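You operate a simulated robot arm through the tools that you are given. There is no shell and no other tool.

Carry out the task below with a simulated robot arm. There is one attempt and no reset: what you move stays moved.

## Task
Put things in order on the top of the shelf table. At the end: the brown block from the top of the shelf table stands where the silver steel cup stood; the blue glue bottle from the top of the shelf table stands where the brown block stood; the silver steel cup from the top of the shelf table is on the brown carton (marked "WEDGES"); the brown little coil from the top of the shelf table stands where the blue glue bottle stood; whatever was shut is shut again. Leave all else as you found it, and nothing knocked over. Set down upright: steel cup.

It is judged by the outcome, as a careful person would: the job done as asked, and still so three seconds after it is handed in. It fails if anything else is knocked over, pushed out of place, dropped, spilled or broken.

## Robot
A 7-joint arm with a two-finger gripper, fixed in place. Base frame: the origin is at the foot of the arm, x ahead of it, y to its left, z up; the work surface is at about z = 0. Units: cm, rad, N and s.
With the tool pointing down near the work surface it reaches from about 16 to 38 cm from the base axis. Its first joint turns from -1.257 to 1.257 rad. Payload 0.6 kg.
The tool frame sits at the grasp point between the pads (the TCP): z along the fingers, y along the line on which they close. The tips reach 2.2 cm beyond it. The gripper opens to 9.2 cm. The gripper's body begins 6.5 cm behind the TCP.
Orientation is told as [roll, pitch, yaw] about the base's x, y, z axes, in that order, counted from this pose: with the fingers straight down and closing along the base's y, the tool's x points along the base's -x, its y along +y and its z along -z.

## Interface
- The arm moves only by the tool send_rows. Its argument "deltas" is a list of rows, each a list of 7 numbers: the opening, from 0 (shut) to 1 (fully open), then the shift along the tool's x, y, z in units of 300 mm (1.0 is 300 mm), then the turn, a rotation vector about the tool's x, y, z in units of 90 degrees (1.0 is 90 degrees). In form: [[grip, x, y, z, ax, ay, az], ...]. A call has 1 to 20 rows; each row is the pose to reach, as a shift and turn from the pose commanded when the call began, along the tool's axes at that moment. A call with a number of a shift or a turn outside -1 to 1 is refused whole. Each row takes 0.2 s and may step no farther than 5 cm and 0.15 rad from the row before; otherwise, or with a gripper value out of range, the whole call is refused. Where a pose cannot be reached the arm comes as near as it can. A force on the tool above 40 N (or 10 N above the force at the start of the call, whichever is more), or a blocked arm, ends the call early, and 0.2 s more pass. The fingers move at their own pace and stop on an object; they squeeze with about 26 N. The grip force told is the motor's: it shows also when the fingers shut on nothing. Time passes only in rows, and 0.2 s behind the last, so rows that repeat a pose let the fingers close. It gives the time, the measured TCP pose, the force on the tool (base axes), the opening and the grip force at its end, in the units of the frame above (readings bear some noise), with the torque about the TCP (base axes, N m) and any sound that the robot's microphone picked up.
- Cameras (640 x 400 px; columns grow to the right, rows downward): "scene" is fixed at [6.65, -29.3, 39.32]; the picture's right is [0.58, -0.82, 0.00], its down [-0.55, -0.39, -0.74] and it looks along [0.61, 0.43, -0.67] (base axes); focal length 216 px, centre (320, 200). "wrist" rides on the gripper at [7.1, 1.9, -10.2] in the tool frame; the picture's right is [-0.26, 0.97, 0.00], its down [-0.75, -0.20, -0.63] and it looks along [-0.60, -0.16, 0.78] (tool axes); focal length 280 px, centre (320, 200). There is no depth. A picture from a camera that has moved, and an enlarged one, comes with that camera's place and axes in the base frame and with its lens.
- grab_frame(camera): a new picture of that camera. The clock stands still meanwhile.
- enlarge(camera, box): a new picture of the part [left, top, right, bottom] of that camera's present view, enlarged. The clock stands still meanwhile.
- finish_job(): hands the job in; it is judged then, once.

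Nothing tells you positions but the pictures and the camera data. Unless the task says otherwise, let go and move clear before handing in.

The tools are called after ">>>" as a command line: name --pt "numbers of a row" for each row, then --argument value for the rest, lists and objects as JSON in quotes. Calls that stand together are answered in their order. send_rows: Moves the arm, as the interface text tells. Its arguments: {"type":"object","properties":{"deltas":{"type":"array"}},"required":["deltas"]} The other tools are called the same way: grab_frame (camera) takes a picture; enlarge (camera, box) takes an enlarged picture of a part of a camera's view; finish_job () hands the job in.

At the start:

```text
time: 0.0
ee_pos: [20.16, -14.64, 25.57]
tcp_rot: [-0.002, 0.001, -0.001]
wrist_force: [0.7, 0.4, -0.3]
wrist_torque: [-0.02, -0.01, 0.0]
gripper_width: 9.21
grasp_force: 0.1
```

scene: 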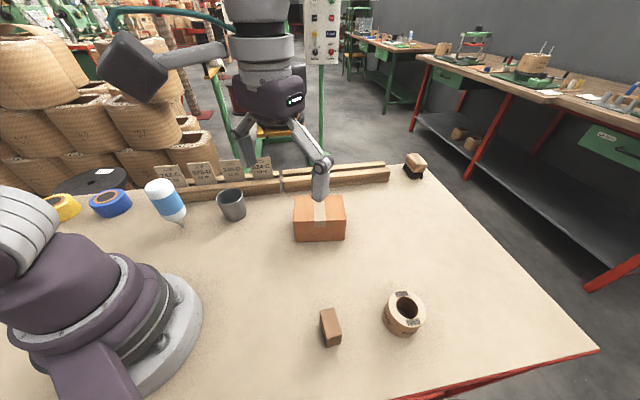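
wrist: 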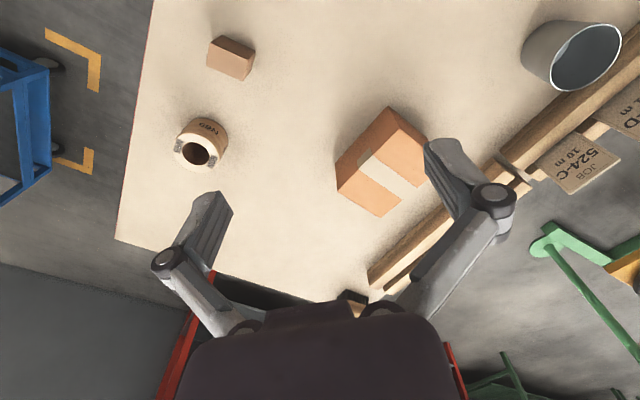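

I see the table with a brown block, a brown coil, the carton, the steel cup, the glue bottle and some tape rolls. First I look closer to work out where things stand.

>>> enlarge --camera "scene" --box '[40, 150, 360, 350]'

>>> enlarge --camera "scene" --box '[260, 150, 500, 300]'

>>> enlarge --camera "scene" --box '[280, 260, 480, 385]'

>>> enlarge --camera "wrist" --box '[110, 0, 640, 331]'

```text
2.00 times, centred on (200, 250) of scene
camera zoom: at [6.65, -29.3, 39.32], right [0.58, -0.82, 0.0], down [-0.55, -0.39, -0.74], along [0.61, 0.43, -0.67], focal length 433 px, centre (560, 100)
```

zoom: 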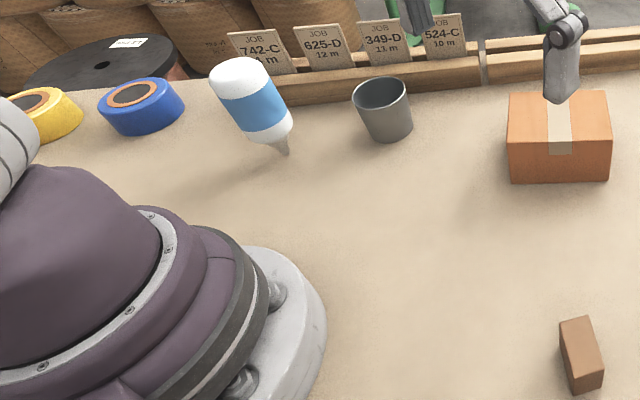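

```text
2.67 times, centred on (380, 225) of scene
camera zoom: at [6.65, -29.3, 39.32], right [0.58, -0.82, 0.0], down [-0.55, -0.39, -0.74], along [0.61, 0.43, -0.67], focal length 577 px, centre (160, 133)
```

zoom: 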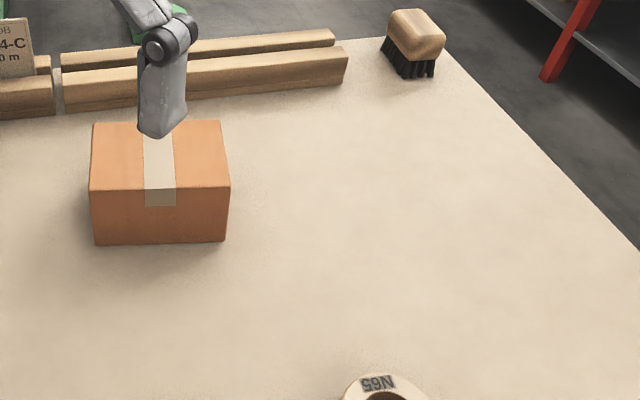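

```text
3.20 times, centred on (380, 322) of scene
camera zoom: at [6.65, -29.3, 39.32], right [0.58, -0.82, 0.0], down [-0.55, -0.39, -0.74], along [0.61, 0.43, -0.67], focal length 692 px, centre (128, -192)
```

zoom: 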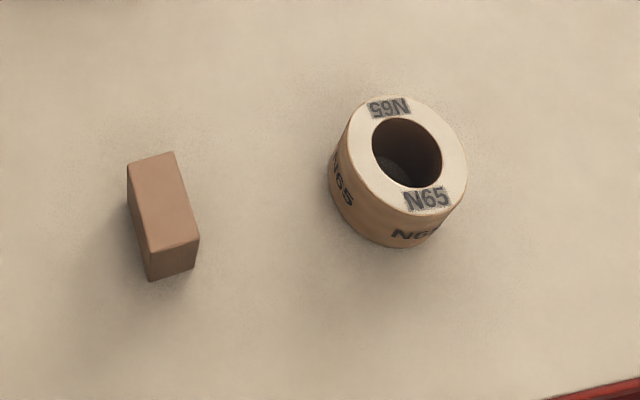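

```text
1.21 times, centred on (375, 166) of wrist
camera zoom: at [12.96, -12.64, 35.79], right [0.26, 0.97, 0.0], down [0.75, -0.2, 0.63], along [0.6, -0.16, -0.78], focal length 339 px, centre (254, 242)
```

zoom: 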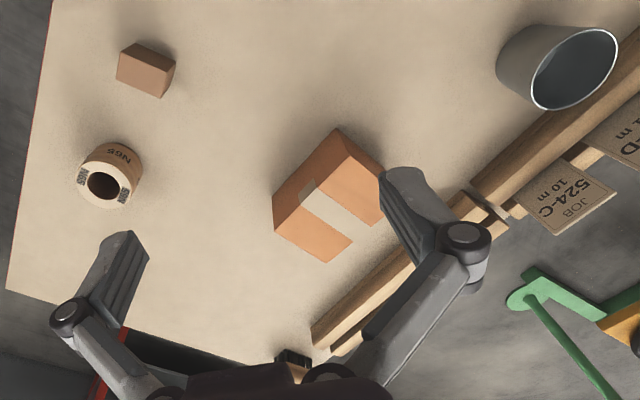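

The bottle seems to stand on its nozzle or lean; I need a second view. I'll swing the wrist camera over towards it, keeping high.

>>> send_rows --pt "1 0 0.05 0 0 0 -0.085" --pt "1 0 0.1 0 0 0 -0.17" --pt "1 0 0.15 0 0 0 -0.255" --pt "1 0 0.2 0 0 0 -0.34" --pt "1 0 0.25 0 0 0 -0.425" --pt "1 0 0.3 0 0 0 -0.51" --pt "1 0 0.35 0 0 0 -0.595" --pt "1 0 0.387 0 0 0 -0.667"

>>> grab_frame --camera "wrist"

>>> grab_frame --camera "scene"

```text
time: 1.8
ee_pos: [20.09, -2.83, 25.54]
tcp_rot: [0.001, 0.0, 1.052]
wrist_force: [1.2, 0.6, -1.4]
wrist_torque: [-0.02, 0.03, 0.0]
gripper_width: 9.23
grasp_force: 0.1
```

```text
taken
camera wrist: at [14.84, -8.1, 35.81], right [-0.71, 0.71, 0.0], down [0.55, 0.55, 0.62], along [0.44, 0.44, -0.78], focal length 280 px, centre (320, 200)
```

wrist: 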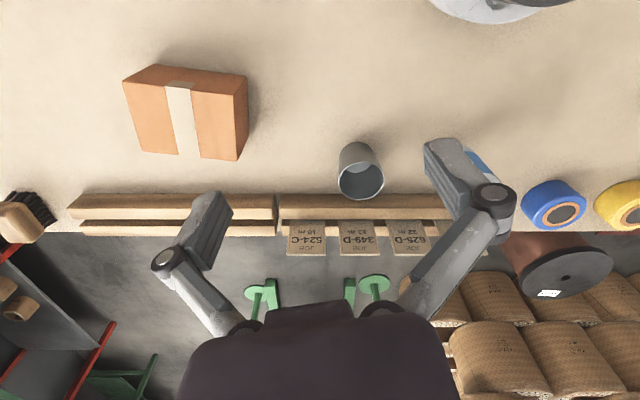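

```text
taken
```

scene: 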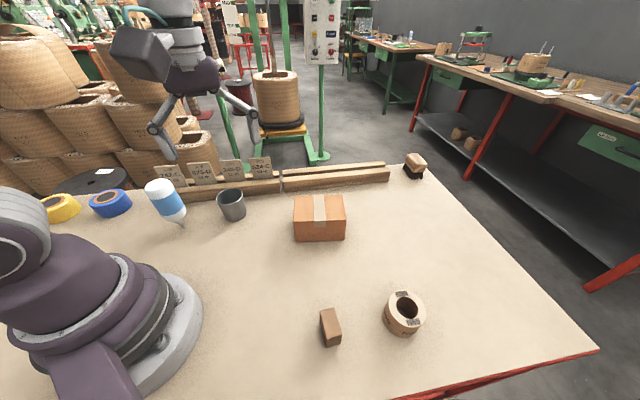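

The bottle is hidden behind a finger. I turn farther left to see it between the fingers.

>>> send_rows --pt "1 0 0 0 0 0 -0.09" --pt "1 0 0 0 0 0 -0.18" --pt "1 0 0 0 0 0 -0.27" --pt "1 0 0 0 0 0 -0.36" --pt "1 0 0 0 0 0 -0.45" --pt "1 0 0 0 0 0 -0.5"

>>> grab_frame --camera "wrist"

```text
time: 3.2
ee_pos: [20.12, -2.94, 25.53]
tcp_rot: [-0.001, 0.001, 1.835]
wrist_force: [0.7, 0.2, 0.2]
wrist_torque: [0.01, 0.02, 0.01]
gripper_width: 9.19
grasp_force: 0.0
```

```text
taken
camera wrist: at [20.05, -10.3, 35.8], right [-1.0, 0.0, 0.0], down [0.0, 0.78, 0.62], along [0.0, 0.62, -0.78], focal length 280 px, centre (320, 200)
```

wrist: 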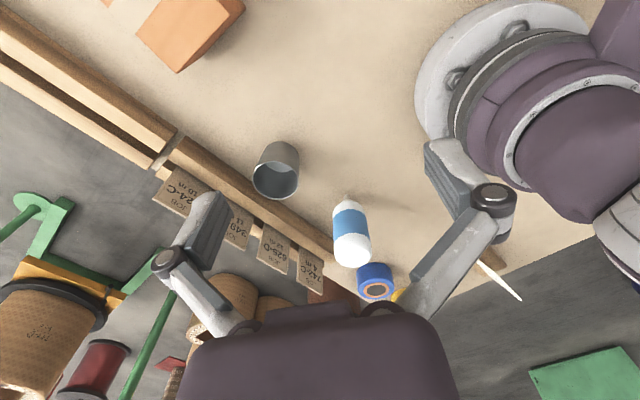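

>>> enlarge --camera "wrist" --box '[240, 130, 432, 310]'

```text
2.22 times, centred on (336, 220) of wrist
camera zoom: at [20.05, -10.3, 35.8], right [-1.0, 0.0, 0.0], down [0.0, 0.78, 0.62], along [0.0, 0.62, -0.78], focal length 623 px, centre (284, 156)
```

zoom: 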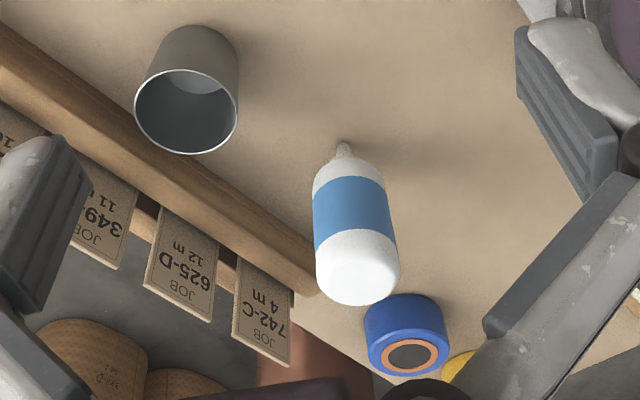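

The bottle stands upside down on its nozzle at about (15.7, 17.5), 12 cm tall; the cup stands at about (25.9, 10.1), 6 cm tall; the carton's top is centred at about (34, -10), z 6.75. I go above the cup to refine its position.

>>> send_rows --pt "1 -0.046 -0.037 0.0 0 0 0.0834" --pt "1 -0.092 -0.075 0.0 0 0 0.1668" --pt "1 -0.138 -0.112 0.0 0 0 0.25" --pt "1 -0.185 -0.15 0.03 0 0 0.3335" --pt "1 -0.231 -0.187 0.06 0 0 0.417" --pt "1 -0.277 -0.224 0.1 0 0 0.5" --pt "1 -0.323 -0.262 0.14 0 0 0.584" --pt "1 -0.369 -0.299 0.183 0 0 0.667" --pt "1 -0.369 -0.299 0.183 0 0 0.667"

>>> grab_frame --camera "wrist"

>>> grab_frame --camera "scene"

```text
time: 5.2
ee_pos: [25.9, 10.16, 19.95]
tcp_rot: [0.0, -0.001, 0.786]
wrist_force: [0.3, -0.4, -0.5]
wrist_torque: [-0.02, 0.03, 0.01]
gripper_width: 9.19
grasp_force: 0.0
```

```text
taken
camera wrist: at [19.47, 6.45, 30.25], right [-0.5, 0.87, 0.0], down [0.68, 0.39, 0.63], along [0.54, 0.31, -0.78], focal length 280 px, centre (320, 200)
```

wrist: 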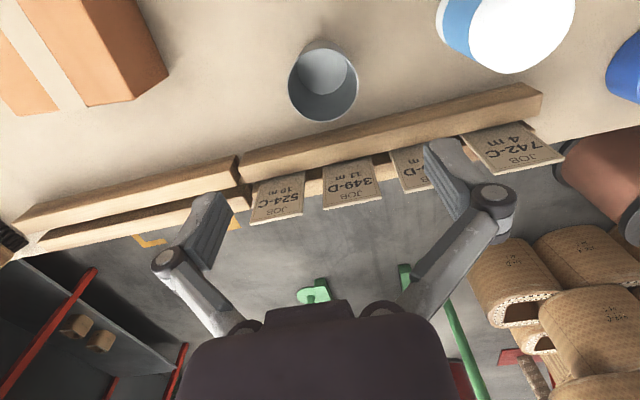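

```text
taken
```

scene: 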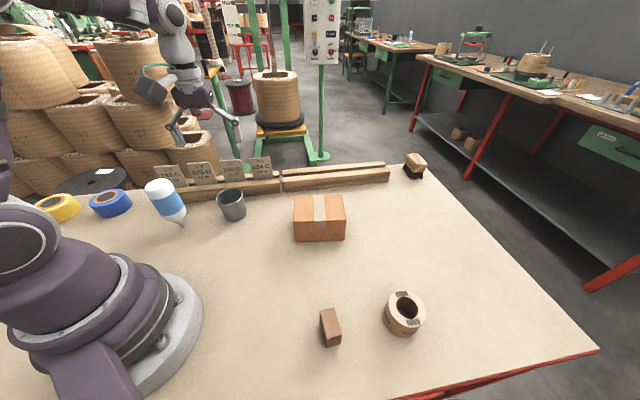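

>>> enlarge --camera "wrist" --box '[260, 20, 388, 140]'

>>> enlarge --camera "scene" --box '[140, 160, 268, 240]'

```text
3.33 times, centred on (324, 80) of wrist
camera zoom: at [19.47, 6.45, 30.25], right [-0.5, 0.87, 0.0], down [0.68, 0.39, 0.63], along [0.54, 0.31, -0.78], focal length 935 px, centre (307, 600)
```

zoom: 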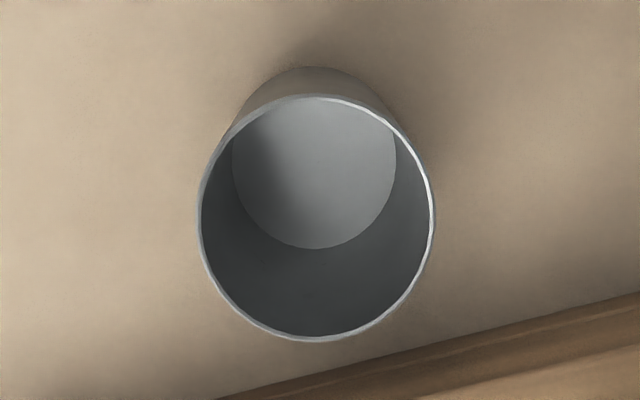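

```text
5.00 times, centred on (204, 200) of scene
camera zoom: at [6.65, -29.3, 39.32], right [0.58, -0.82, 0.0], down [-0.55, -0.39, -0.74], along [0.61, 0.43, -0.67], focal length 1082 px, centre (900, 200)
```

zoom: 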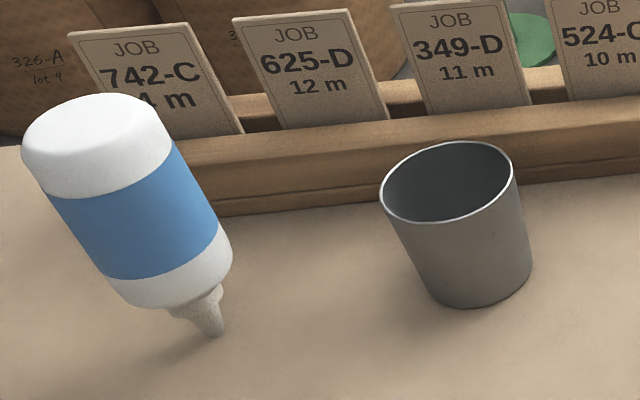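

The cup is centred at about (25.55, 10.15), rim 6 cm, empty. I descend around it and close.

>>> send_rows --pt "1 0.0082 0.0082 0.1 0 0 0" --pt "1 0.0082 0.0082 0.2 0 0 0" --pt "1 0.0082 0.0082 0.3 0 0 0" --pt "1 0.0082 0.0082 0.4 0 0 0" --pt "1 0.0082 0.0082 0.47 0 0 0" --pt "1 0.0082 0.0082 0.52 0 0 0" --pt "1 0.0082 0.0082 0.533 0 0 0" --pt "1 0.0082 0.0082 0.533 0 0 0"

>>> grab_frame --camera "wrist"

>>> enlarge --camera "scene" --box '[140, 140, 300, 240]'

```text
time: 7.0
ee_pos: [25.65, 10.07, 4.04]
tcp_rot: [0.0, 0.001, 0.786]
wrist_force: [-0.7, 0.4, 0.1]
wrist_torque: [0.01, -0.01, -0.01]
gripper_width: 9.22
grasp_force: 0.0
```

```text
taken
camera wrist: at [19.06, 6.44, 14.31], right [-0.5, 0.87, 0.0], down [0.68, 0.39, 0.63], along [0.54, 0.31, -0.78], focal length 280 px, centre (320, 200)
```

wrist: 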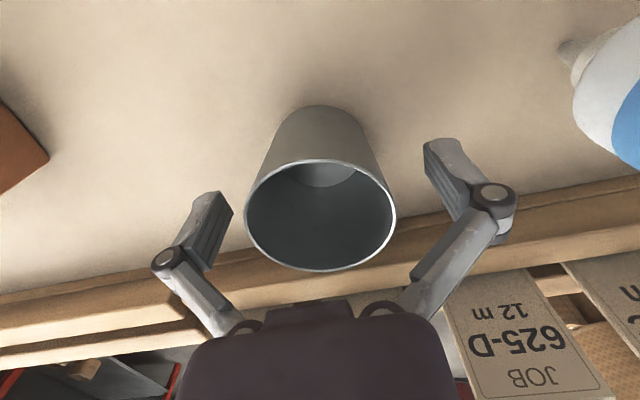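

```text
4.00 times, centred on (220, 190) of scene
camera zoom: at [6.65, -29.3, 39.32], right [0.58, -0.82, 0.0], down [-0.55, -0.39, -0.74], along [0.61, 0.43, -0.67], focal length 866 px, centre (720, 240)
```

zoom: 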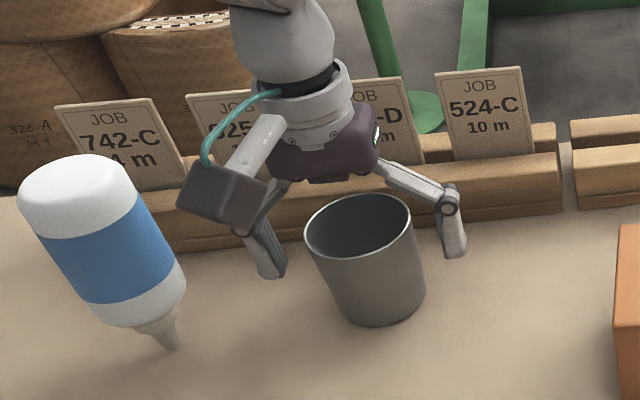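

The cup sits centred between the fingers. I close on it.

>>> send_rows --pt "0.4 0 0 0 0 0 0" --pt "0 0 0 0 0 0 0" --pt "0 0 0 0 0 0 0" --pt "0 0 0 0 0 0 0" --pt "0 0 0 0 0 0 0" --pt "0 0 0 0 0 0 0"

>>> grab_frame --camera "wrist"

```text
time: 8.4
ee_pos: [25.56, 10.06, 4.03]
tcp_rot: [0.0, 0.0, 0.786]
wrist_force: [-0.1, 0.5, 0.7]
wrist_torque: [0.01, -0.01, 0.0]
gripper_width: 5.6
grasp_force: 25.8
```

```text
taken
camera wrist: at [19.05, 6.44, 14.32], right [-0.5, 0.87, 0.0], down [0.68, 0.39, 0.63], along [0.54, 0.31, -0.78], focal length 280 px, centre (320, 200)
```

wrist: 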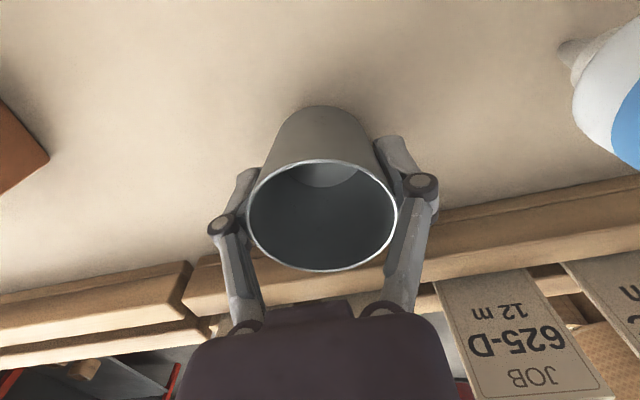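

Gripped at 5.6 cm. I lift straight up, then carry it over to the carton at height.

>>> send_rows --pt "0 0 0 -0.03 0 0 0" --pt "0 0 0 -0.1 0 0 0" --pt "0 0 0 -0.2 0 0 0" --pt "0 0 0 -0.3 0 0 0" --pt "0 0 0 -0.4 0 0 0" --pt "0 0 0 -0.4 0 0 0"

>>> send_rows --pt "0 0.03 -0.07 0 0 0 0" --pt "0 0.07 -0.17 0 0 0 0" --pt "0 0.11 -0.27 0 0 0 0" --pt "0 0.15 -0.37 0 0 0 0" --pt "0 0.19 -0.47 0 0 0 0" --pt "0 0.23 -0.57 0 0 0 0" --pt "0 0.25 -0.63 0 0 0 0" --pt "0 0.264 -0.669 0 0 0 0" --pt "0 0.264 -0.669 0 0 0 0"

>>> grab_frame --camera "wrist"

>>> enlarge --camera "scene" --box '[240, 120, 400, 260]'

```text
time: 9.8
ee_pos: [25.52, 10.13, 15.98]
tcp_rot: [0.0, 0.0, 0.786]
wrist_force: [0.3, 0.4, -0.6]
wrist_torque: [0.03, -0.04, -0.03]
gripper_width: 5.6
grasp_force: 25.9
```

```text
time: 11.8
ee_pos: [34.27, -9.72, 16.07]
tcp_rot: [0.001, -0.001, 0.784]
wrist_force: [0.6, 0.7, -0.4]
wrist_torque: [0.0, 0.0, 0.02]
gripper_width: 5.58
grasp_force: 25.9
```

```text
taken
camera wrist: at [27.78, -13.39, 26.38], right [-0.5, 0.87, 0.0], down [0.68, 0.39, 0.62], along [0.54, 0.31, -0.78], focal length 280 px, centre (320, 200)
```

wrist: 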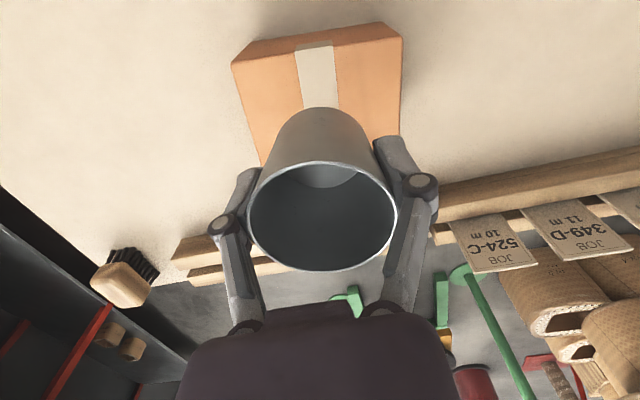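

```text
2.86 times, centred on (320, 190) of scene
camera zoom: at [6.65, -29.3, 39.32], right [0.58, -0.82, 0.0], down [-0.55, -0.39, -0.74], along [0.61, 0.43, -0.67], focal length 618 px, centre (320, 229)
```

zoom: 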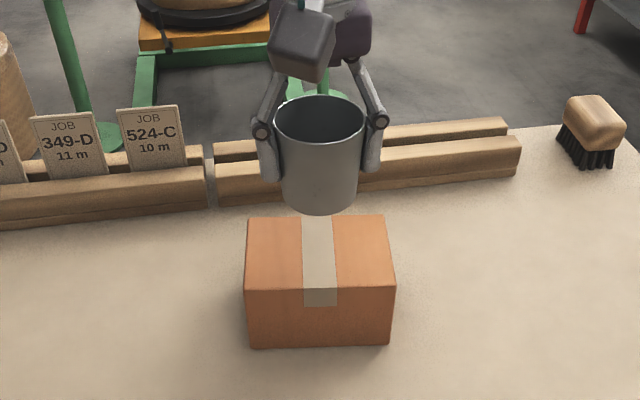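

Cup is centred over the carton (top centre ~(34.2, -9.7), z ≈ 6.75). I lower it gently.

>>> send_rows --pt "0 0 0 0.06 0 0 0" --pt "0 0 0 0.12 0 0 0" --pt "0 0 0 0.15 0 0 0" --pt "0 0 0 0.163 0 0 0" --pt "0 0 0 0.17 0 0 0" --pt "0 0 0 0.17 0 0 0"

>>> enlarge --camera "scene" --box '[270, 150, 370, 250]'

```text
time: 13.2
ee_pos: [34.19, -9.64, 11.03]
tcp_rot: [-0.002, 0.0, 0.788]
wrist_force: [-0.8, 0.1, 11.9]
wrist_torque: [0.08, -0.03, -0.11]
gripper_width: 5.59
grasp_force: 25.7
```

```text
4.00 times, centred on (320, 200) of scene
camera zoom: at [6.65, -29.3, 39.32], right [0.58, -0.82, 0.0], down [-0.55, -0.39, -0.74], along [0.61, 0.43, -0.67], focal length 866 px, centre (320, 200)
```

zoom: 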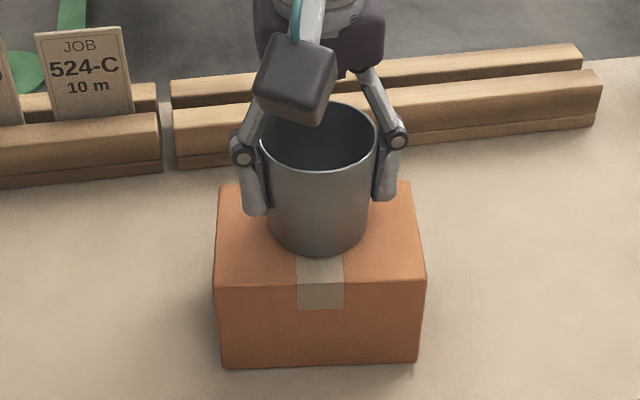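

It has touched down (12 N). I open and rise.

>>> send_rows --pt "0 0 0 -0.002 0 0 0" --pt "0.7 0 0 -0.002 0 0 0" --pt "0.8 0 0 -0.002 0 0 0" --pt "0.95 0 0 -0.002 0 0 0" --pt "1 0 0 -0.002 0 0 0" --pt "1 0 0 -0.002 0 0 0" --pt "1 0 0 -0.05 0 0 0" --pt "1 0 0 -0.15 0 0 0" --pt "1 0 0 -0.28 0 0 0" --pt "1 0 0 -0.4 0 0 0"

>>> enlarge --camera "scene" --box '[240, 120, 400, 260]'

>>> grab_frame --camera "wrist"

```text
time: 15.4
ee_pos: [33.45, -9.45, 22.63]
tcp_rot: [0.002, -0.001, 0.787]
wrist_force: [0.3, 0.5, 0.0]
wrist_torque: [0.02, 0.01, 0.0]
gripper_width: 9.21
grasp_force: 0.1
out of reach, approached as far as the arm can: row 10
```

```text
2.86 times, centred on (320, 190) of scene
camera zoom: at [6.65, -29.3, 39.32], right [0.58, -0.82, 0.0], down [-0.55, -0.39, -0.74], along [0.61, 0.43, -0.67], focal length 618 px, centre (320, 229)
```

zoom: 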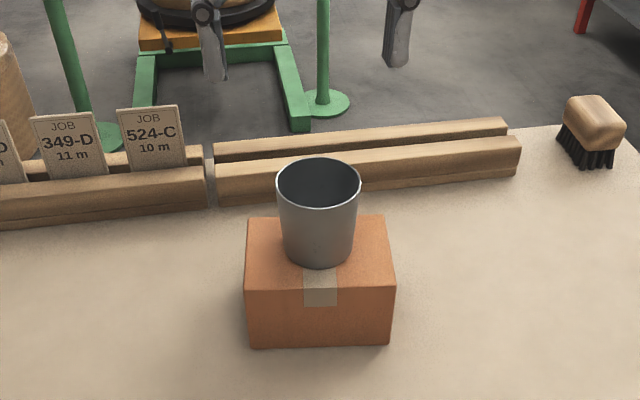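

```text
taken
camera wrist: at [26.97, -13.1, 32.88], right [-0.5, 0.87, 0.0], down [0.68, 0.39, 0.62], along [0.54, 0.31, -0.78], focal length 280 px, centre (320, 200)
```

wrist: 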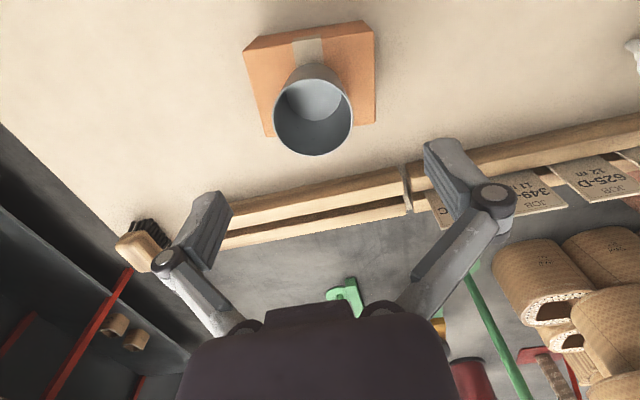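

The cup stands upright on the carton. Now I move over to the brown block for a closer look.

>>> send_rows --pt "1 0.05 0.005 0.0 0 0 0" --pt "1 0.15 0.014 0.0 0 0 -0.01" --pt "1 0.25 0.024 0.02 0 0 -0.02" --pt "1 0.35 0.033 0.04 0 0 -0.03" --pt "1 0.45 0.043 0.07 0 0 -0.04" --pt "1 0.55 0.052 0.1 0 0 -0.05" --pt "1 0.65 0.062 0.13 0 0 -0.057" --pt "1 0.74 0.071 0.164 0 0 -0.057" --pt "1 0.74 0.071 0.164 0 0 -0.057"

>>> grab_frame --camera "wrist"

>>> grab_frame --camera "scene"

```text
time: 17.4
ee_pos: [16.34, -23.69, 17.72]
tcp_rot: [-0.001, -0.001, 0.877]
wrist_force: [0.4, 0.3, 0.0]
wrist_torque: [0.04, 0.0, 0.01]
gripper_width: 9.19
grasp_force: 0.0
```

```text
taken
camera wrist: at [10.17, -27.98, 27.99], right [-0.57, 0.82, 0.0], down [0.64, 0.45, 0.63], along [0.51, 0.36, -0.78], focal length 280 px, centre (320, 200)
```

wrist: 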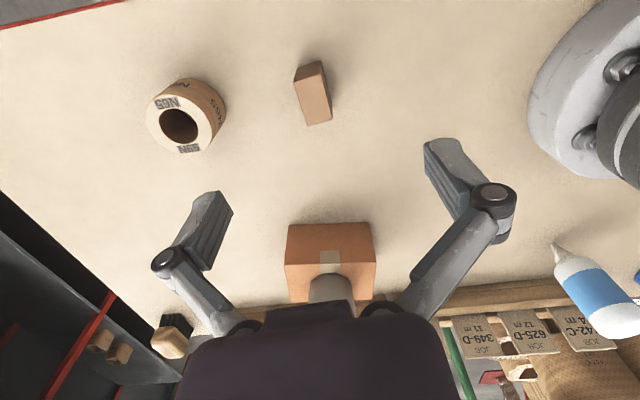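

```text
taken
```

scene: 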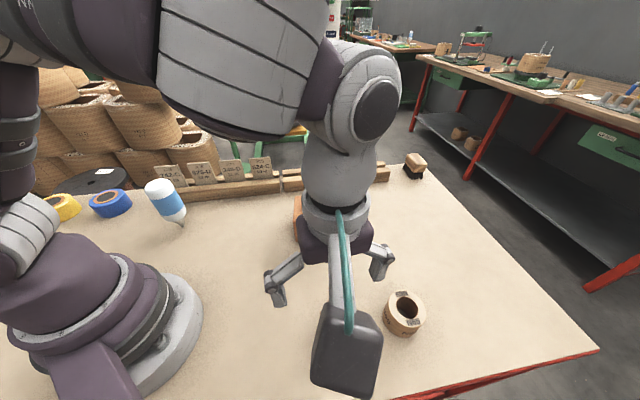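

>>> enlarge --camera "wrist" --box '[262, 30, 372, 150]'

>>> enlarge --camera "wrist" --box '[120, 50, 260, 180]'

```text
3.33 times, centred on (317, 90) of wrist
camera zoom: at [10.17, -27.98, 27.99], right [-0.57, 0.82, 0.0], down [0.64, 0.45, 0.63], along [0.51, 0.36, -0.78], focal length 935 px, centre (330, 567)
```

zoom: 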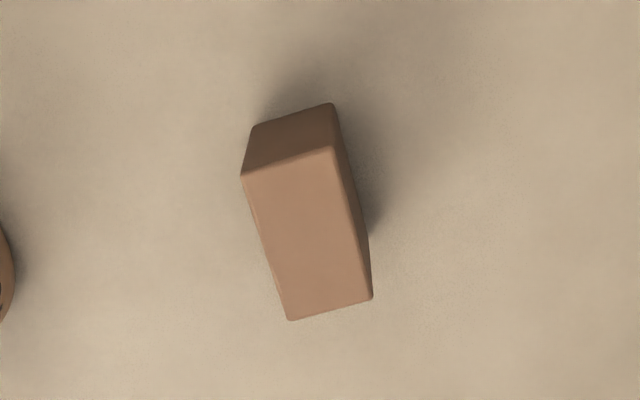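

```text
3.08 times, centred on (190, 115) of wrist
camera zoom: at [10.17, -27.98, 27.99], right [-0.57, 0.82, 0.0], down [0.64, 0.45, 0.63], along [0.51, 0.36, -0.78], focal length 863 px, centre (720, 462)
```

zoom: 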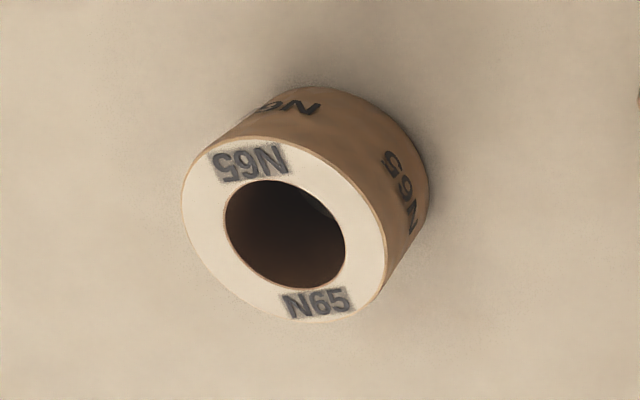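

The block is at about (17.1, -23.75), 2.2 × 3.8 cm, 4.6 cm tall, turned about 51°. I descend on it, closing across its narrow side.

>>> send_rows --pt "0.8 -0.0147 -0.0208 0.1 0 0 -0.007" --pt "0.65 -0.0147 -0.0208 0.2 0 0 -0.007" --pt "0.65 -0.0147 -0.0208 0.3 0 0 -0.007" --pt "0.65 -0.0147 -0.0208 0.4 0 0 -0.007" --pt "0.65 -0.0147 -0.0208 0.46 0 0 -0.007" --pt "0.65 -0.0147 -0.0208 0.497 0 0 -0.007" --pt "0.65 -0.0147 -0.0208 0.497 0 0 -0.007"

>>> grab_frame --camera "wrist"

```text
time: 19.0
ee_pos: [17.09, -23.74, 2.74]
tcp_rot: [-0.001, 0.002, 0.887]
wrist_force: [0.2, 0.3, -0.2]
wrist_torque: [-0.03, -0.01, 0.04]
gripper_width: 5.98
grasp_force: 0.0
```

```text
taken
camera wrist: at [11.0, -28.12, 13.05], right [-0.58, 0.81, 0.0], down [0.63, 0.45, 0.62], along [0.51, 0.36, -0.78], focal length 280 px, centre (320, 200)
```

wrist: 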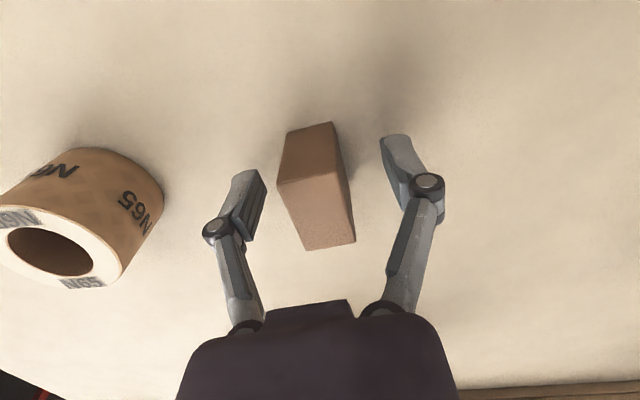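

The block is centred between the fingers; I close and lift.

>>> send_rows --pt "0.4 0 0 0 0 0 0" --pt "0 0 0 0 0 0 0" --pt "0 0 0 0 0 0 0" --pt "0 0 0 0 0 0 0" --pt "0 0 0 0 0 0 0" --pt "0 0 0 0 0 0 0"

>>> send_rows --pt "0 0 0 -0.03 0 0 0" --pt "0 0 0 -0.1 0 0 0" --pt "0 0 0 -0.2 0 0 0" --pt "0 0 0 -0.3 0 0 0" --pt "0 0 0 -0.43 0 0 0" --pt "0 0 0 -0.5 0 0 0" --pt "0 0 0 -0.5 0 0 0"

>>> grab_frame --camera "wrist"

```text
time: 20.4
ee_pos: [17.08, -23.72, 2.81]
tcp_rot: [0.0, 0.0, 0.886]
wrist_force: [0.4, -0.7, 2.4]
wrist_torque: [-0.06, 0.05, 0.0]
gripper_width: 2.3
grasp_force: 26.2
```

```text
time: 22.0
ee_pos: [17.13, -23.73, 17.73]
tcp_rot: [-0.001, 0.001, 0.885]
wrist_force: [0.0, -0.4, -1.1]
wrist_torque: [0.0, -0.05, 0.0]
gripper_width: 2.3
grasp_force: 26.2
```

```text
taken
camera wrist: at [11.07, -28.07, 28.0], right [-0.58, 0.81, 0.0], down [0.63, 0.45, 0.62], along [0.51, 0.36, -0.78], focal length 280 px, centre (320, 200)
```

wrist: 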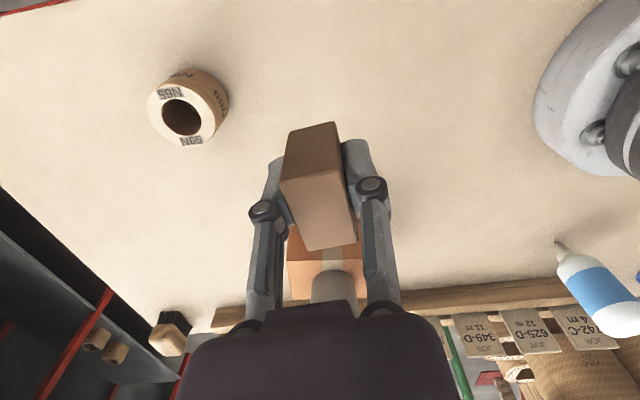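

Block held at 2.3 cm. I carry it across to the cup's old spot.

>>> send_rows --pt "0 -0.04 0.019 0 0 0 0" --pt "0 -0.12 0.0565 0 0 0 0" --pt "0 -0.22 0.1035 0 0 0 0" --pt "0 -0.32 0.1506 0 0 0 0" --pt "0 -0.42 0.1976 0 0 0 0" --pt "0 -0.527 0.248 0 0 0 0"

>>> send_rows --pt "0 -0.08 0.0376 0 0 0 0" --pt "0 -0.18 0.0847 0 0 0 0" --pt "0 -0.28 0.1318 0 0 0 0" --pt "0 -0.38 0.179 0.05 0 0 0" --pt "0 -0.46 0.2165 0.1 0 0 0" --pt "0 -0.51 0.24 0.15 0 0 0" --pt "0 -0.526 0.249 0.2 0 0 0" --pt "0 -0.526 0.249 0.2 0 0 0"

>>> grab_frame --camera "wrist"

>>> grab_frame --camera "scene"

```text
time: 23.4
ee_pos: [21.27, -6.7, 17.72]
tcp_rot: [0.001, 0.001, 0.887]
wrist_force: [-0.4, 0.5, -0.2]
wrist_torque: [0.01, 0.02, -0.01]
gripper_width: 2.32
grasp_force: 26.2
```

```text
time: 25.2
ee_pos: [25.46, 10.05, 11.67]
tcp_rot: [0.0, 0.0, 0.885]
wrist_force: [0.2, 0.1, -1.2]
wrist_torque: [0.02, 0.02, 0.02]
gripper_width: 2.29
grasp_force: 26.5
```

```text
taken
camera wrist: at [19.4, 5.85, 22.0], right [-0.58, 0.81, 0.0], down [0.63, 0.45, 0.63], along [0.51, 0.36, -0.78], focal length 280 px, centre (320, 200)
```

wrist: 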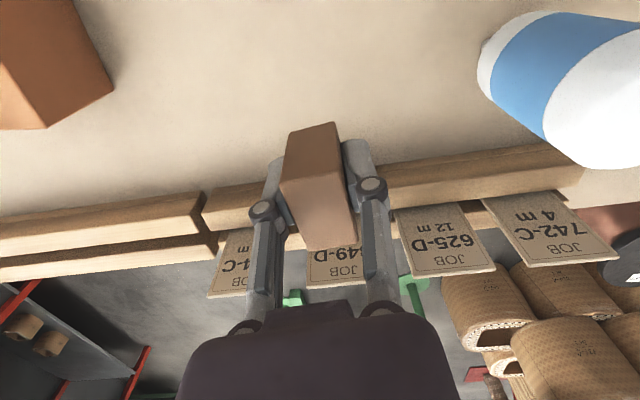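

```text
taken
```

scene: 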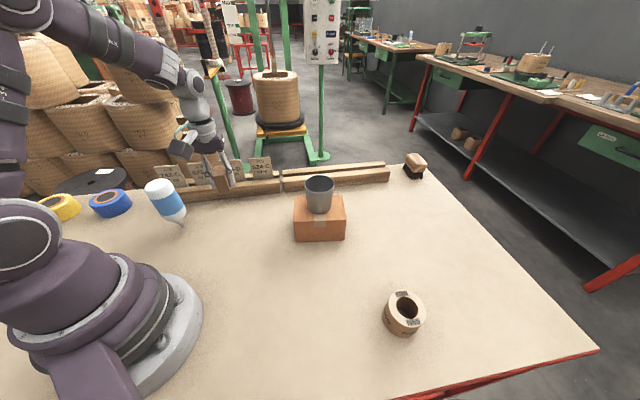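

Lowering the block onto the cup's old spot.

>>> send_rows --pt "0 -0.004 0 0.08 0 0 0" --pt "0 -0.004 0 0.17 0 0 0" --pt "0 -0.004 0 0.24 0 0 0" --pt "0 -0.004 0 0.28 0 0 0" --pt "0 -0.004 0 0.292 0 0 0" --pt "0 -0.004 0 0.296 0 0 0" --pt "0 -0.004 0 0.296 0 0 0"

>>> enlarge --camera "scene" --box '[140, 140, 300, 240]'

```text
time: 26.8
ee_pos: [25.62, 10.24, 2.85]
tcp_rot: [0.001, 0.0, 0.885]
wrist_force: [-0.5, 0.1, -0.4]
wrist_torque: [-0.02, 0.01, -0.01]
gripper_width: 2.29
grasp_force: 26.2
```

```text
4.00 times, centred on (220, 190) of scene
camera zoom: at [6.65, -29.3, 39.32], right [0.58, -0.82, 0.0], down [-0.55, -0.39, -0.74], along [0.61, 0.43, -0.67], focal length 866 px, centre (720, 240)
```

zoom: 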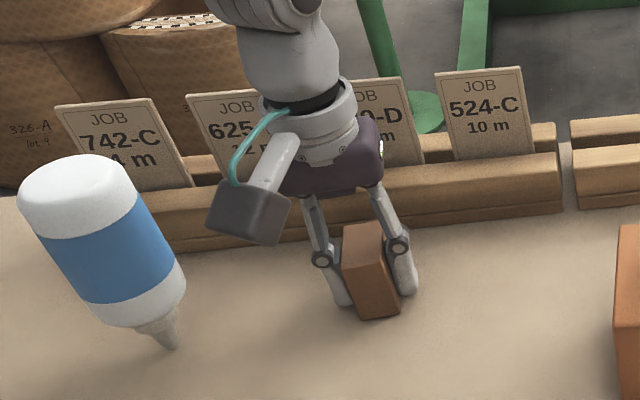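

Almost there; I lower a bit further until contact.

>>> send_rows --pt "0 0 0 0.003 0 0 0" --pt "0 0 0 0.005 0 0 0" --pt "0 0 0 0.005 0 0 0"

```text
time: 27.6
ee_pos: [25.49, 10.23, 2.79]
tcp_rot: [0.0, -0.001, 0.886]
wrist_force: [-2.3, -1.7, 13.4]
wrist_torque: [-0.05, 0.07, -0.01]
gripper_width: 2.32
grasp_force: 26.0
```

Contact felt. I let go and rise.

>>> send_rows --pt "0 0 0 -0.002 0 0 0" --pt "0.35 0 0 -0.002 0 0 0" --pt "0.45 0 0 -0.002 0 0 0" --pt "0.55 0 0 -0.002 0 0 0" --pt "0.6 0 0 -0.002 0 0 0" --pt "0.6 0 0 -0.04 0 0 0" --pt "0.6 0 0 -0.12 0 0 0" --pt "0.7 0 0 -0.25 0 0 0" --pt "0.8 0 0 -0.4 0 0 0" --pt "1 0 0 -0.5 0 0 0" --pt "1 0 0 -0.5 0 0 0"

>>> grab_frame --camera "wrist"

>>> enlarge --camera "scene" --box '[140, 140, 300, 240]'

```text
time: 30.0
ee_pos: [25.53, 10.12, 17.69]
tcp_rot: [-0.001, -0.001, 0.887]
wrist_force: [-1.6, 0.3, -0.9]
wrist_torque: [-0.02, 0.01, -0.02]
gripper_width: 9.2
grasp_force: 0.2
```

```text
taken
camera wrist: at [19.43, 5.97, 28.06], right [-0.58, 0.81, 0.0], down [0.63, 0.45, 0.62], along [0.51, 0.36, -0.78], focal length 280 px, centre (320, 200)
```

wrist: 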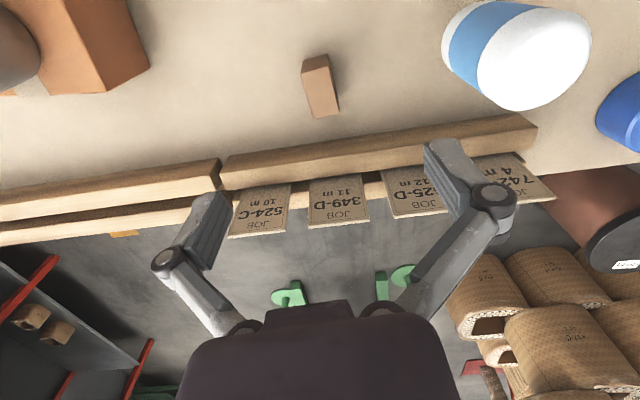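

```text
4.00 times, centred on (220, 190) of scene
camera zoom: at [6.65, -29.3, 39.32], right [0.58, -0.82, 0.0], down [-0.55, -0.39, -0.74], along [0.61, 0.43, -0.67], focal length 866 px, centre (720, 240)
```

zoom: 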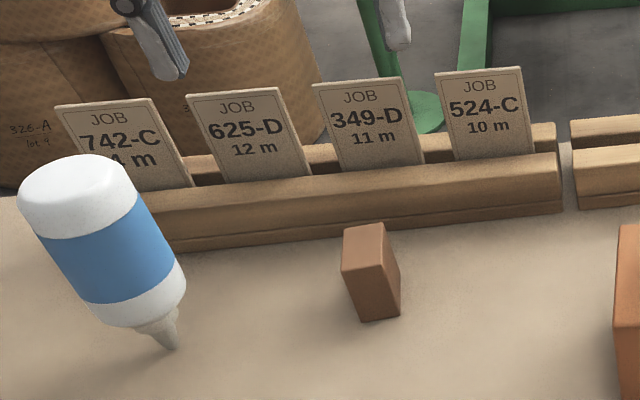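

The block stands upright. Next the bottle: I hover over it to refine its position.

>>> send_rows --pt "1 0 0.03 -0.05 0 0 0.01" --pt "1 0.005 0.1 -0.077 0 0 0.02" --pt "1 0.01 0.2 -0.077 0 0 0.04" --pt "1 0.015 0.3 -0.077 0 0 0.05" --pt "1 0.0177 0.38 -0.077 0 0 0.06" --pt "1 0.0177 0.4116 -0.077 0 0 0.064" --pt "1 0.0177 0.4116 -0.077 0 0 0.064"

>>> grab_frame --camera "wrist"

>>> enlarge --camera "scene" --box '[130, 150, 230, 240]'

```text
time: 31.6
ee_pos: [15.65, 17.77, 20.09]
tcp_rot: [0.0, 0.001, 0.785]
wrist_force: [-0.5, -0.6, -0.1]
wrist_torque: [-0.01, 0.01, 0.01]
gripper_width: 9.21
grasp_force: 0.0
```

```text
taken
camera wrist: at [9.17, 14.02, 30.35], right [-0.5, 0.87, 0.0], down [0.68, 0.39, 0.62], along [0.54, 0.31, -0.78], focal length 280 px, centre (320, 200)
```

wrist: 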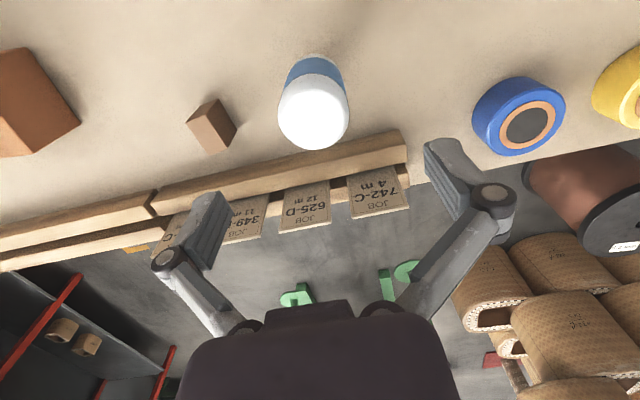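

```text
4.44 times, centred on (180, 195) of scene
camera zoom: at [6.65, -29.3, 39.32], right [0.58, -0.82, 0.0], down [-0.55, -0.39, -0.74], along [0.61, 0.43, -0.67], focal length 962 px, centre (942, 222)
```

zoom: 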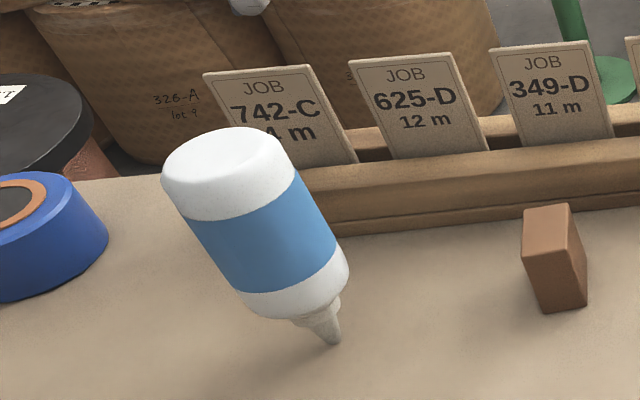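

The bottle's axis is at about (15.5, 17.05), 12.2 cm tall, 4.7 cm wide, standing on its nozzle. I descend around its body and check before closing.

>>> send_rows --pt "1 0.0177 -0.013 0.0 0 0 0" --pt "1 0.0177 -0.013 0.08 0 0 0" --pt "1 0.0177 -0.013 0.16 0 0 0" --pt "1 0.0177 -0.013 0.24 0 0 0" --pt "1 0.0177 -0.013 0.32 0 0 0" --pt "1 0.0177 -0.013 0.38 0 0 0" --pt "1 0.0177 -0.013 0.42 0 0 0" --pt "1 0.0177 -0.013 0.42 0 0 0"

>>> grab_frame --camera "wrist"

>>> enlarge --camera "scene" --box '[110, 130, 250, 240]'

```text
time: 33.4
ee_pos: [15.67, 17.03, 7.43]
tcp_rot: [0.0, 0.001, 0.785]
wrist_force: [-0.5, -0.4, 0.1]
wrist_torque: [0.01, -0.01, -0.01]
gripper_width: 9.22
grasp_force: 0.1
```

```text
taken
camera wrist: at [9.11, 13.29, 17.7], right [-0.5, 0.87, 0.0], down [0.68, 0.39, 0.62], along [0.54, 0.31, -0.78], focal length 280 px, centre (320, 200)
```

wrist: 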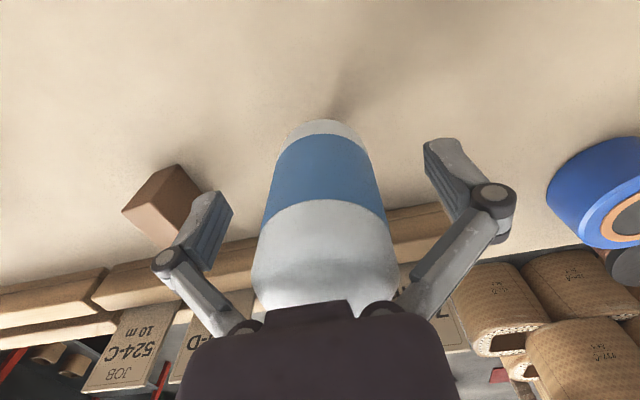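

```text
3.64 times, centred on (180, 185) of scene
camera zoom: at [6.65, -29.3, 39.32], right [0.58, -0.82, 0.0], down [-0.55, -0.39, -0.74], along [0.61, 0.43, -0.67], focal length 787 px, centre (829, 254)
```

zoom: 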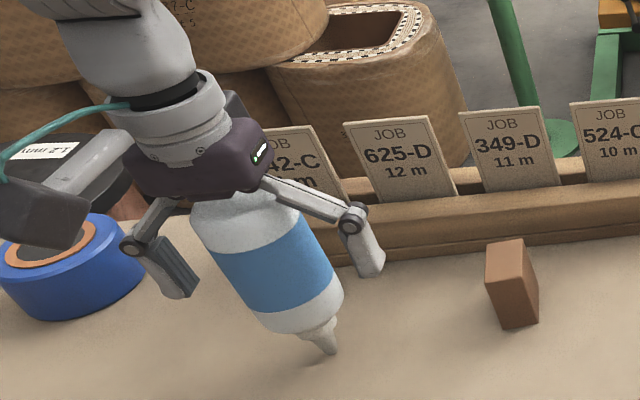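

The bottle is centred between the fingers. I close gently.

>>> send_rows --pt "0.7 0 0 0 0 0 0" --pt "0.55 0 0 0 0 0 0" --pt "0.45 0 0 0 0 0 0" --pt "0.3 0 0 0 0 0 0" --pt "0 0 0 0 0 0 0" --pt "0 0 0 0 0 0 0" --pt "0 0 0 0 0 0 0"

>>> grab_frame --camera "wrist"

>>> enlarge --camera "scene" --box '[110, 130, 250, 240]'

```text
time: 34.6
ee_pos: [15.7, 16.95, 7.59]
tcp_rot: [-0.001, -0.004, 0.788]
wrist_force: [-3.1, -3.9, 29.8]
wrist_torque: [-0.15, 0.12, 0.02]
gripper_width: 7.16
grasp_force: 25.3
stopped in row 5: the force on the tool passed its limit at 41 N (the readings are from after the stop); the commanded pose is now the measured one
```

```text
taken
camera wrist: at [9.14, 13.33, 17.79], right [-0.5, 0.87, 0.0], down [0.68, 0.39, 0.63], along [0.54, 0.31, -0.78], focal length 280 px, centre (320, 200)
```

wrist: 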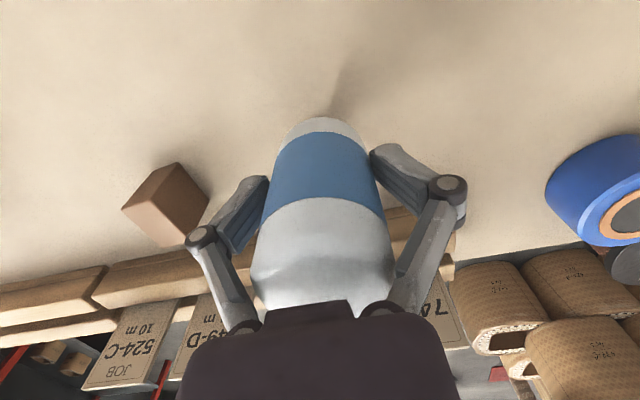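

```text
3.64 times, centred on (180, 185) of scene
camera zoom: at [6.65, -29.31, 39.32], right [0.58, -0.82, 0.0], down [-0.55, -0.39, -0.74], along [0.61, 0.43, -0.67], focal length 787 px, centre (829, 254)
```

zoom: 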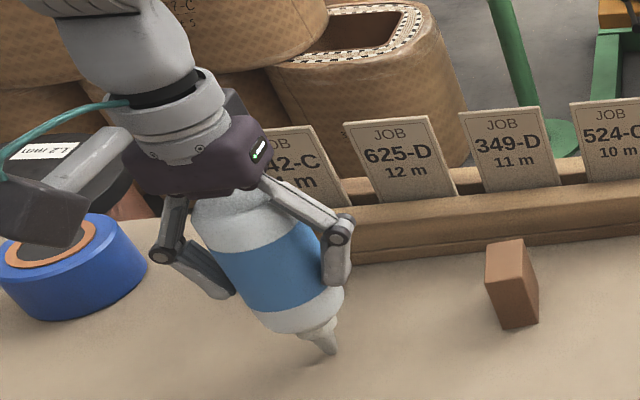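

The finger links press on the bottle's shoulder, so I'm gripping too low. I open again and check that the bottle still stands.

>>> send_rows --pt "0.85 0 0 0 0 0 0" --pt "0.95 0 0 0 0 0 0" --pt "1 0 0 0 0 0 0" --pt "1 0 0 0 0 0 0"

>>> grab_frame --camera "wrist"

>>> enlarge --camera "scene" --box '[110, 130, 250, 240]'

```text
time: 35.6
ee_pos: [15.67, 16.94, 7.57]
tcp_rot: [0.0, -0.001, 0.787]
wrist_force: [-0.1, -0.2, 0.0]
wrist_torque: [0.03, 0.01, 0.03]
gripper_width: 9.21
grasp_force: 0.1
```

```text
taken
camera wrist: at [9.13, 13.32, 17.74], right [-0.5, 0.87, 0.0], down [0.68, 0.39, 0.63], along [0.54, 0.31, -0.78], focal length 280 px, centre (320, 200)
```

wrist: 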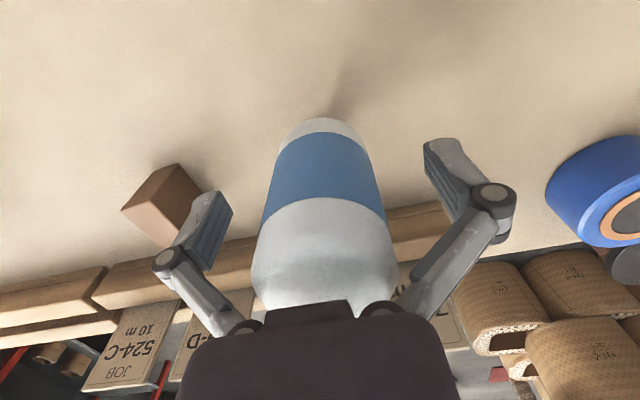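

```text
3.64 times, centred on (180, 185) of scene
camera zoom: at [6.65, -29.3, 39.32], right [0.58, -0.82, 0.0], down [-0.55, -0.39, -0.74], along [0.61, 0.43, -0.67], focal length 787 px, centre (829, 254)
```

zoom: 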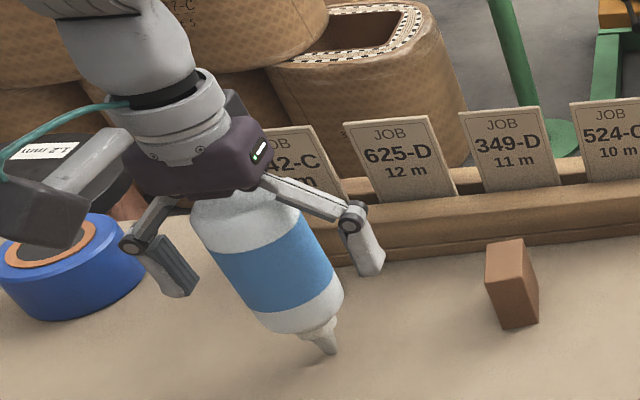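

The bottle stands undisturbed. I rise so only its top third is between the pads, then close.

>>> send_rows --pt "1 0 0 -0.03 0 0 0" --pt "1 0 0 -0.07 0 0 0" --pt "1 0 0 -0.092 0 0 0" --pt "0.8 0 0 -0.092 0 0 0" --pt "0.65 0 0 -0.092 0 0 0" --pt "0.55 0 0 -0.092 0 0 0" --pt "0.45 0 0 -0.092 0 0 0" --pt "0.3 0 0 -0.092 0 0 0" --pt "0 0 0 -0.092 0 0 0" --pt "0 0 0 -0.092 0 0 0"

>>> grab_frame --camera "wrist"

>>> enlarge --camera "scene" --box '[110, 130, 250, 240]'

```text
time: 37.8
ee_pos: [15.63, 17.04, 10.25]
tcp_rot: [0.001, -0.001, 0.789]
wrist_force: [-0.6, -1.6, 11.1]
wrist_torque: [-0.13, 0.12, 0.04]
gripper_width: 4.69
grasp_force: 26.3
```

```text
taken
camera wrist: at [9.15, 13.33, 20.5], right [-0.5, 0.87, 0.0], down [0.68, 0.39, 0.63], along [0.54, 0.31, -0.78], focal length 280 px, centre (320, 200)
```

wrist: 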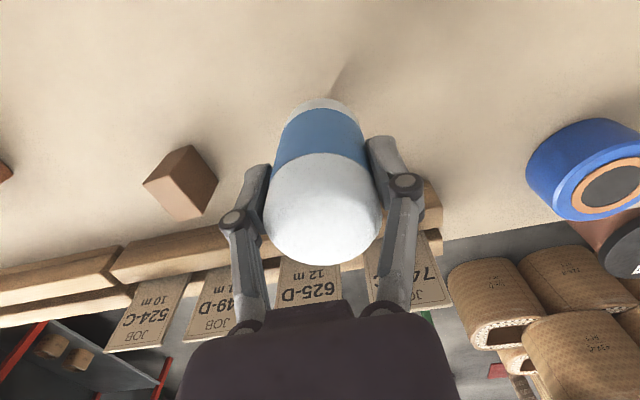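

```text
3.64 times, centred on (180, 185) of scene
camera zoom: at [6.65, -29.3, 39.32], right [0.58, -0.82, 0.0], down [-0.55, -0.39, -0.74], along [0.61, 0.43, -0.67], focal length 787 px, centre (829, 254)
```

zoom: 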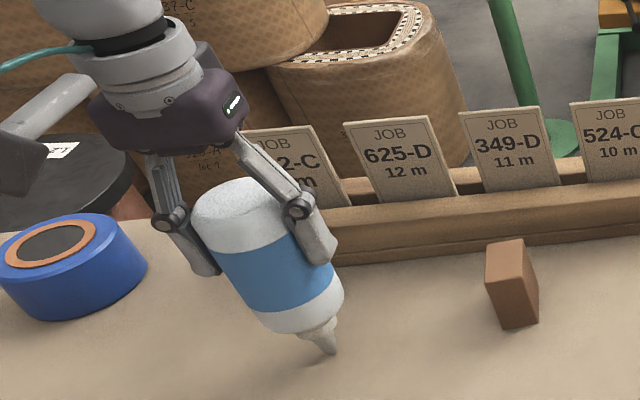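

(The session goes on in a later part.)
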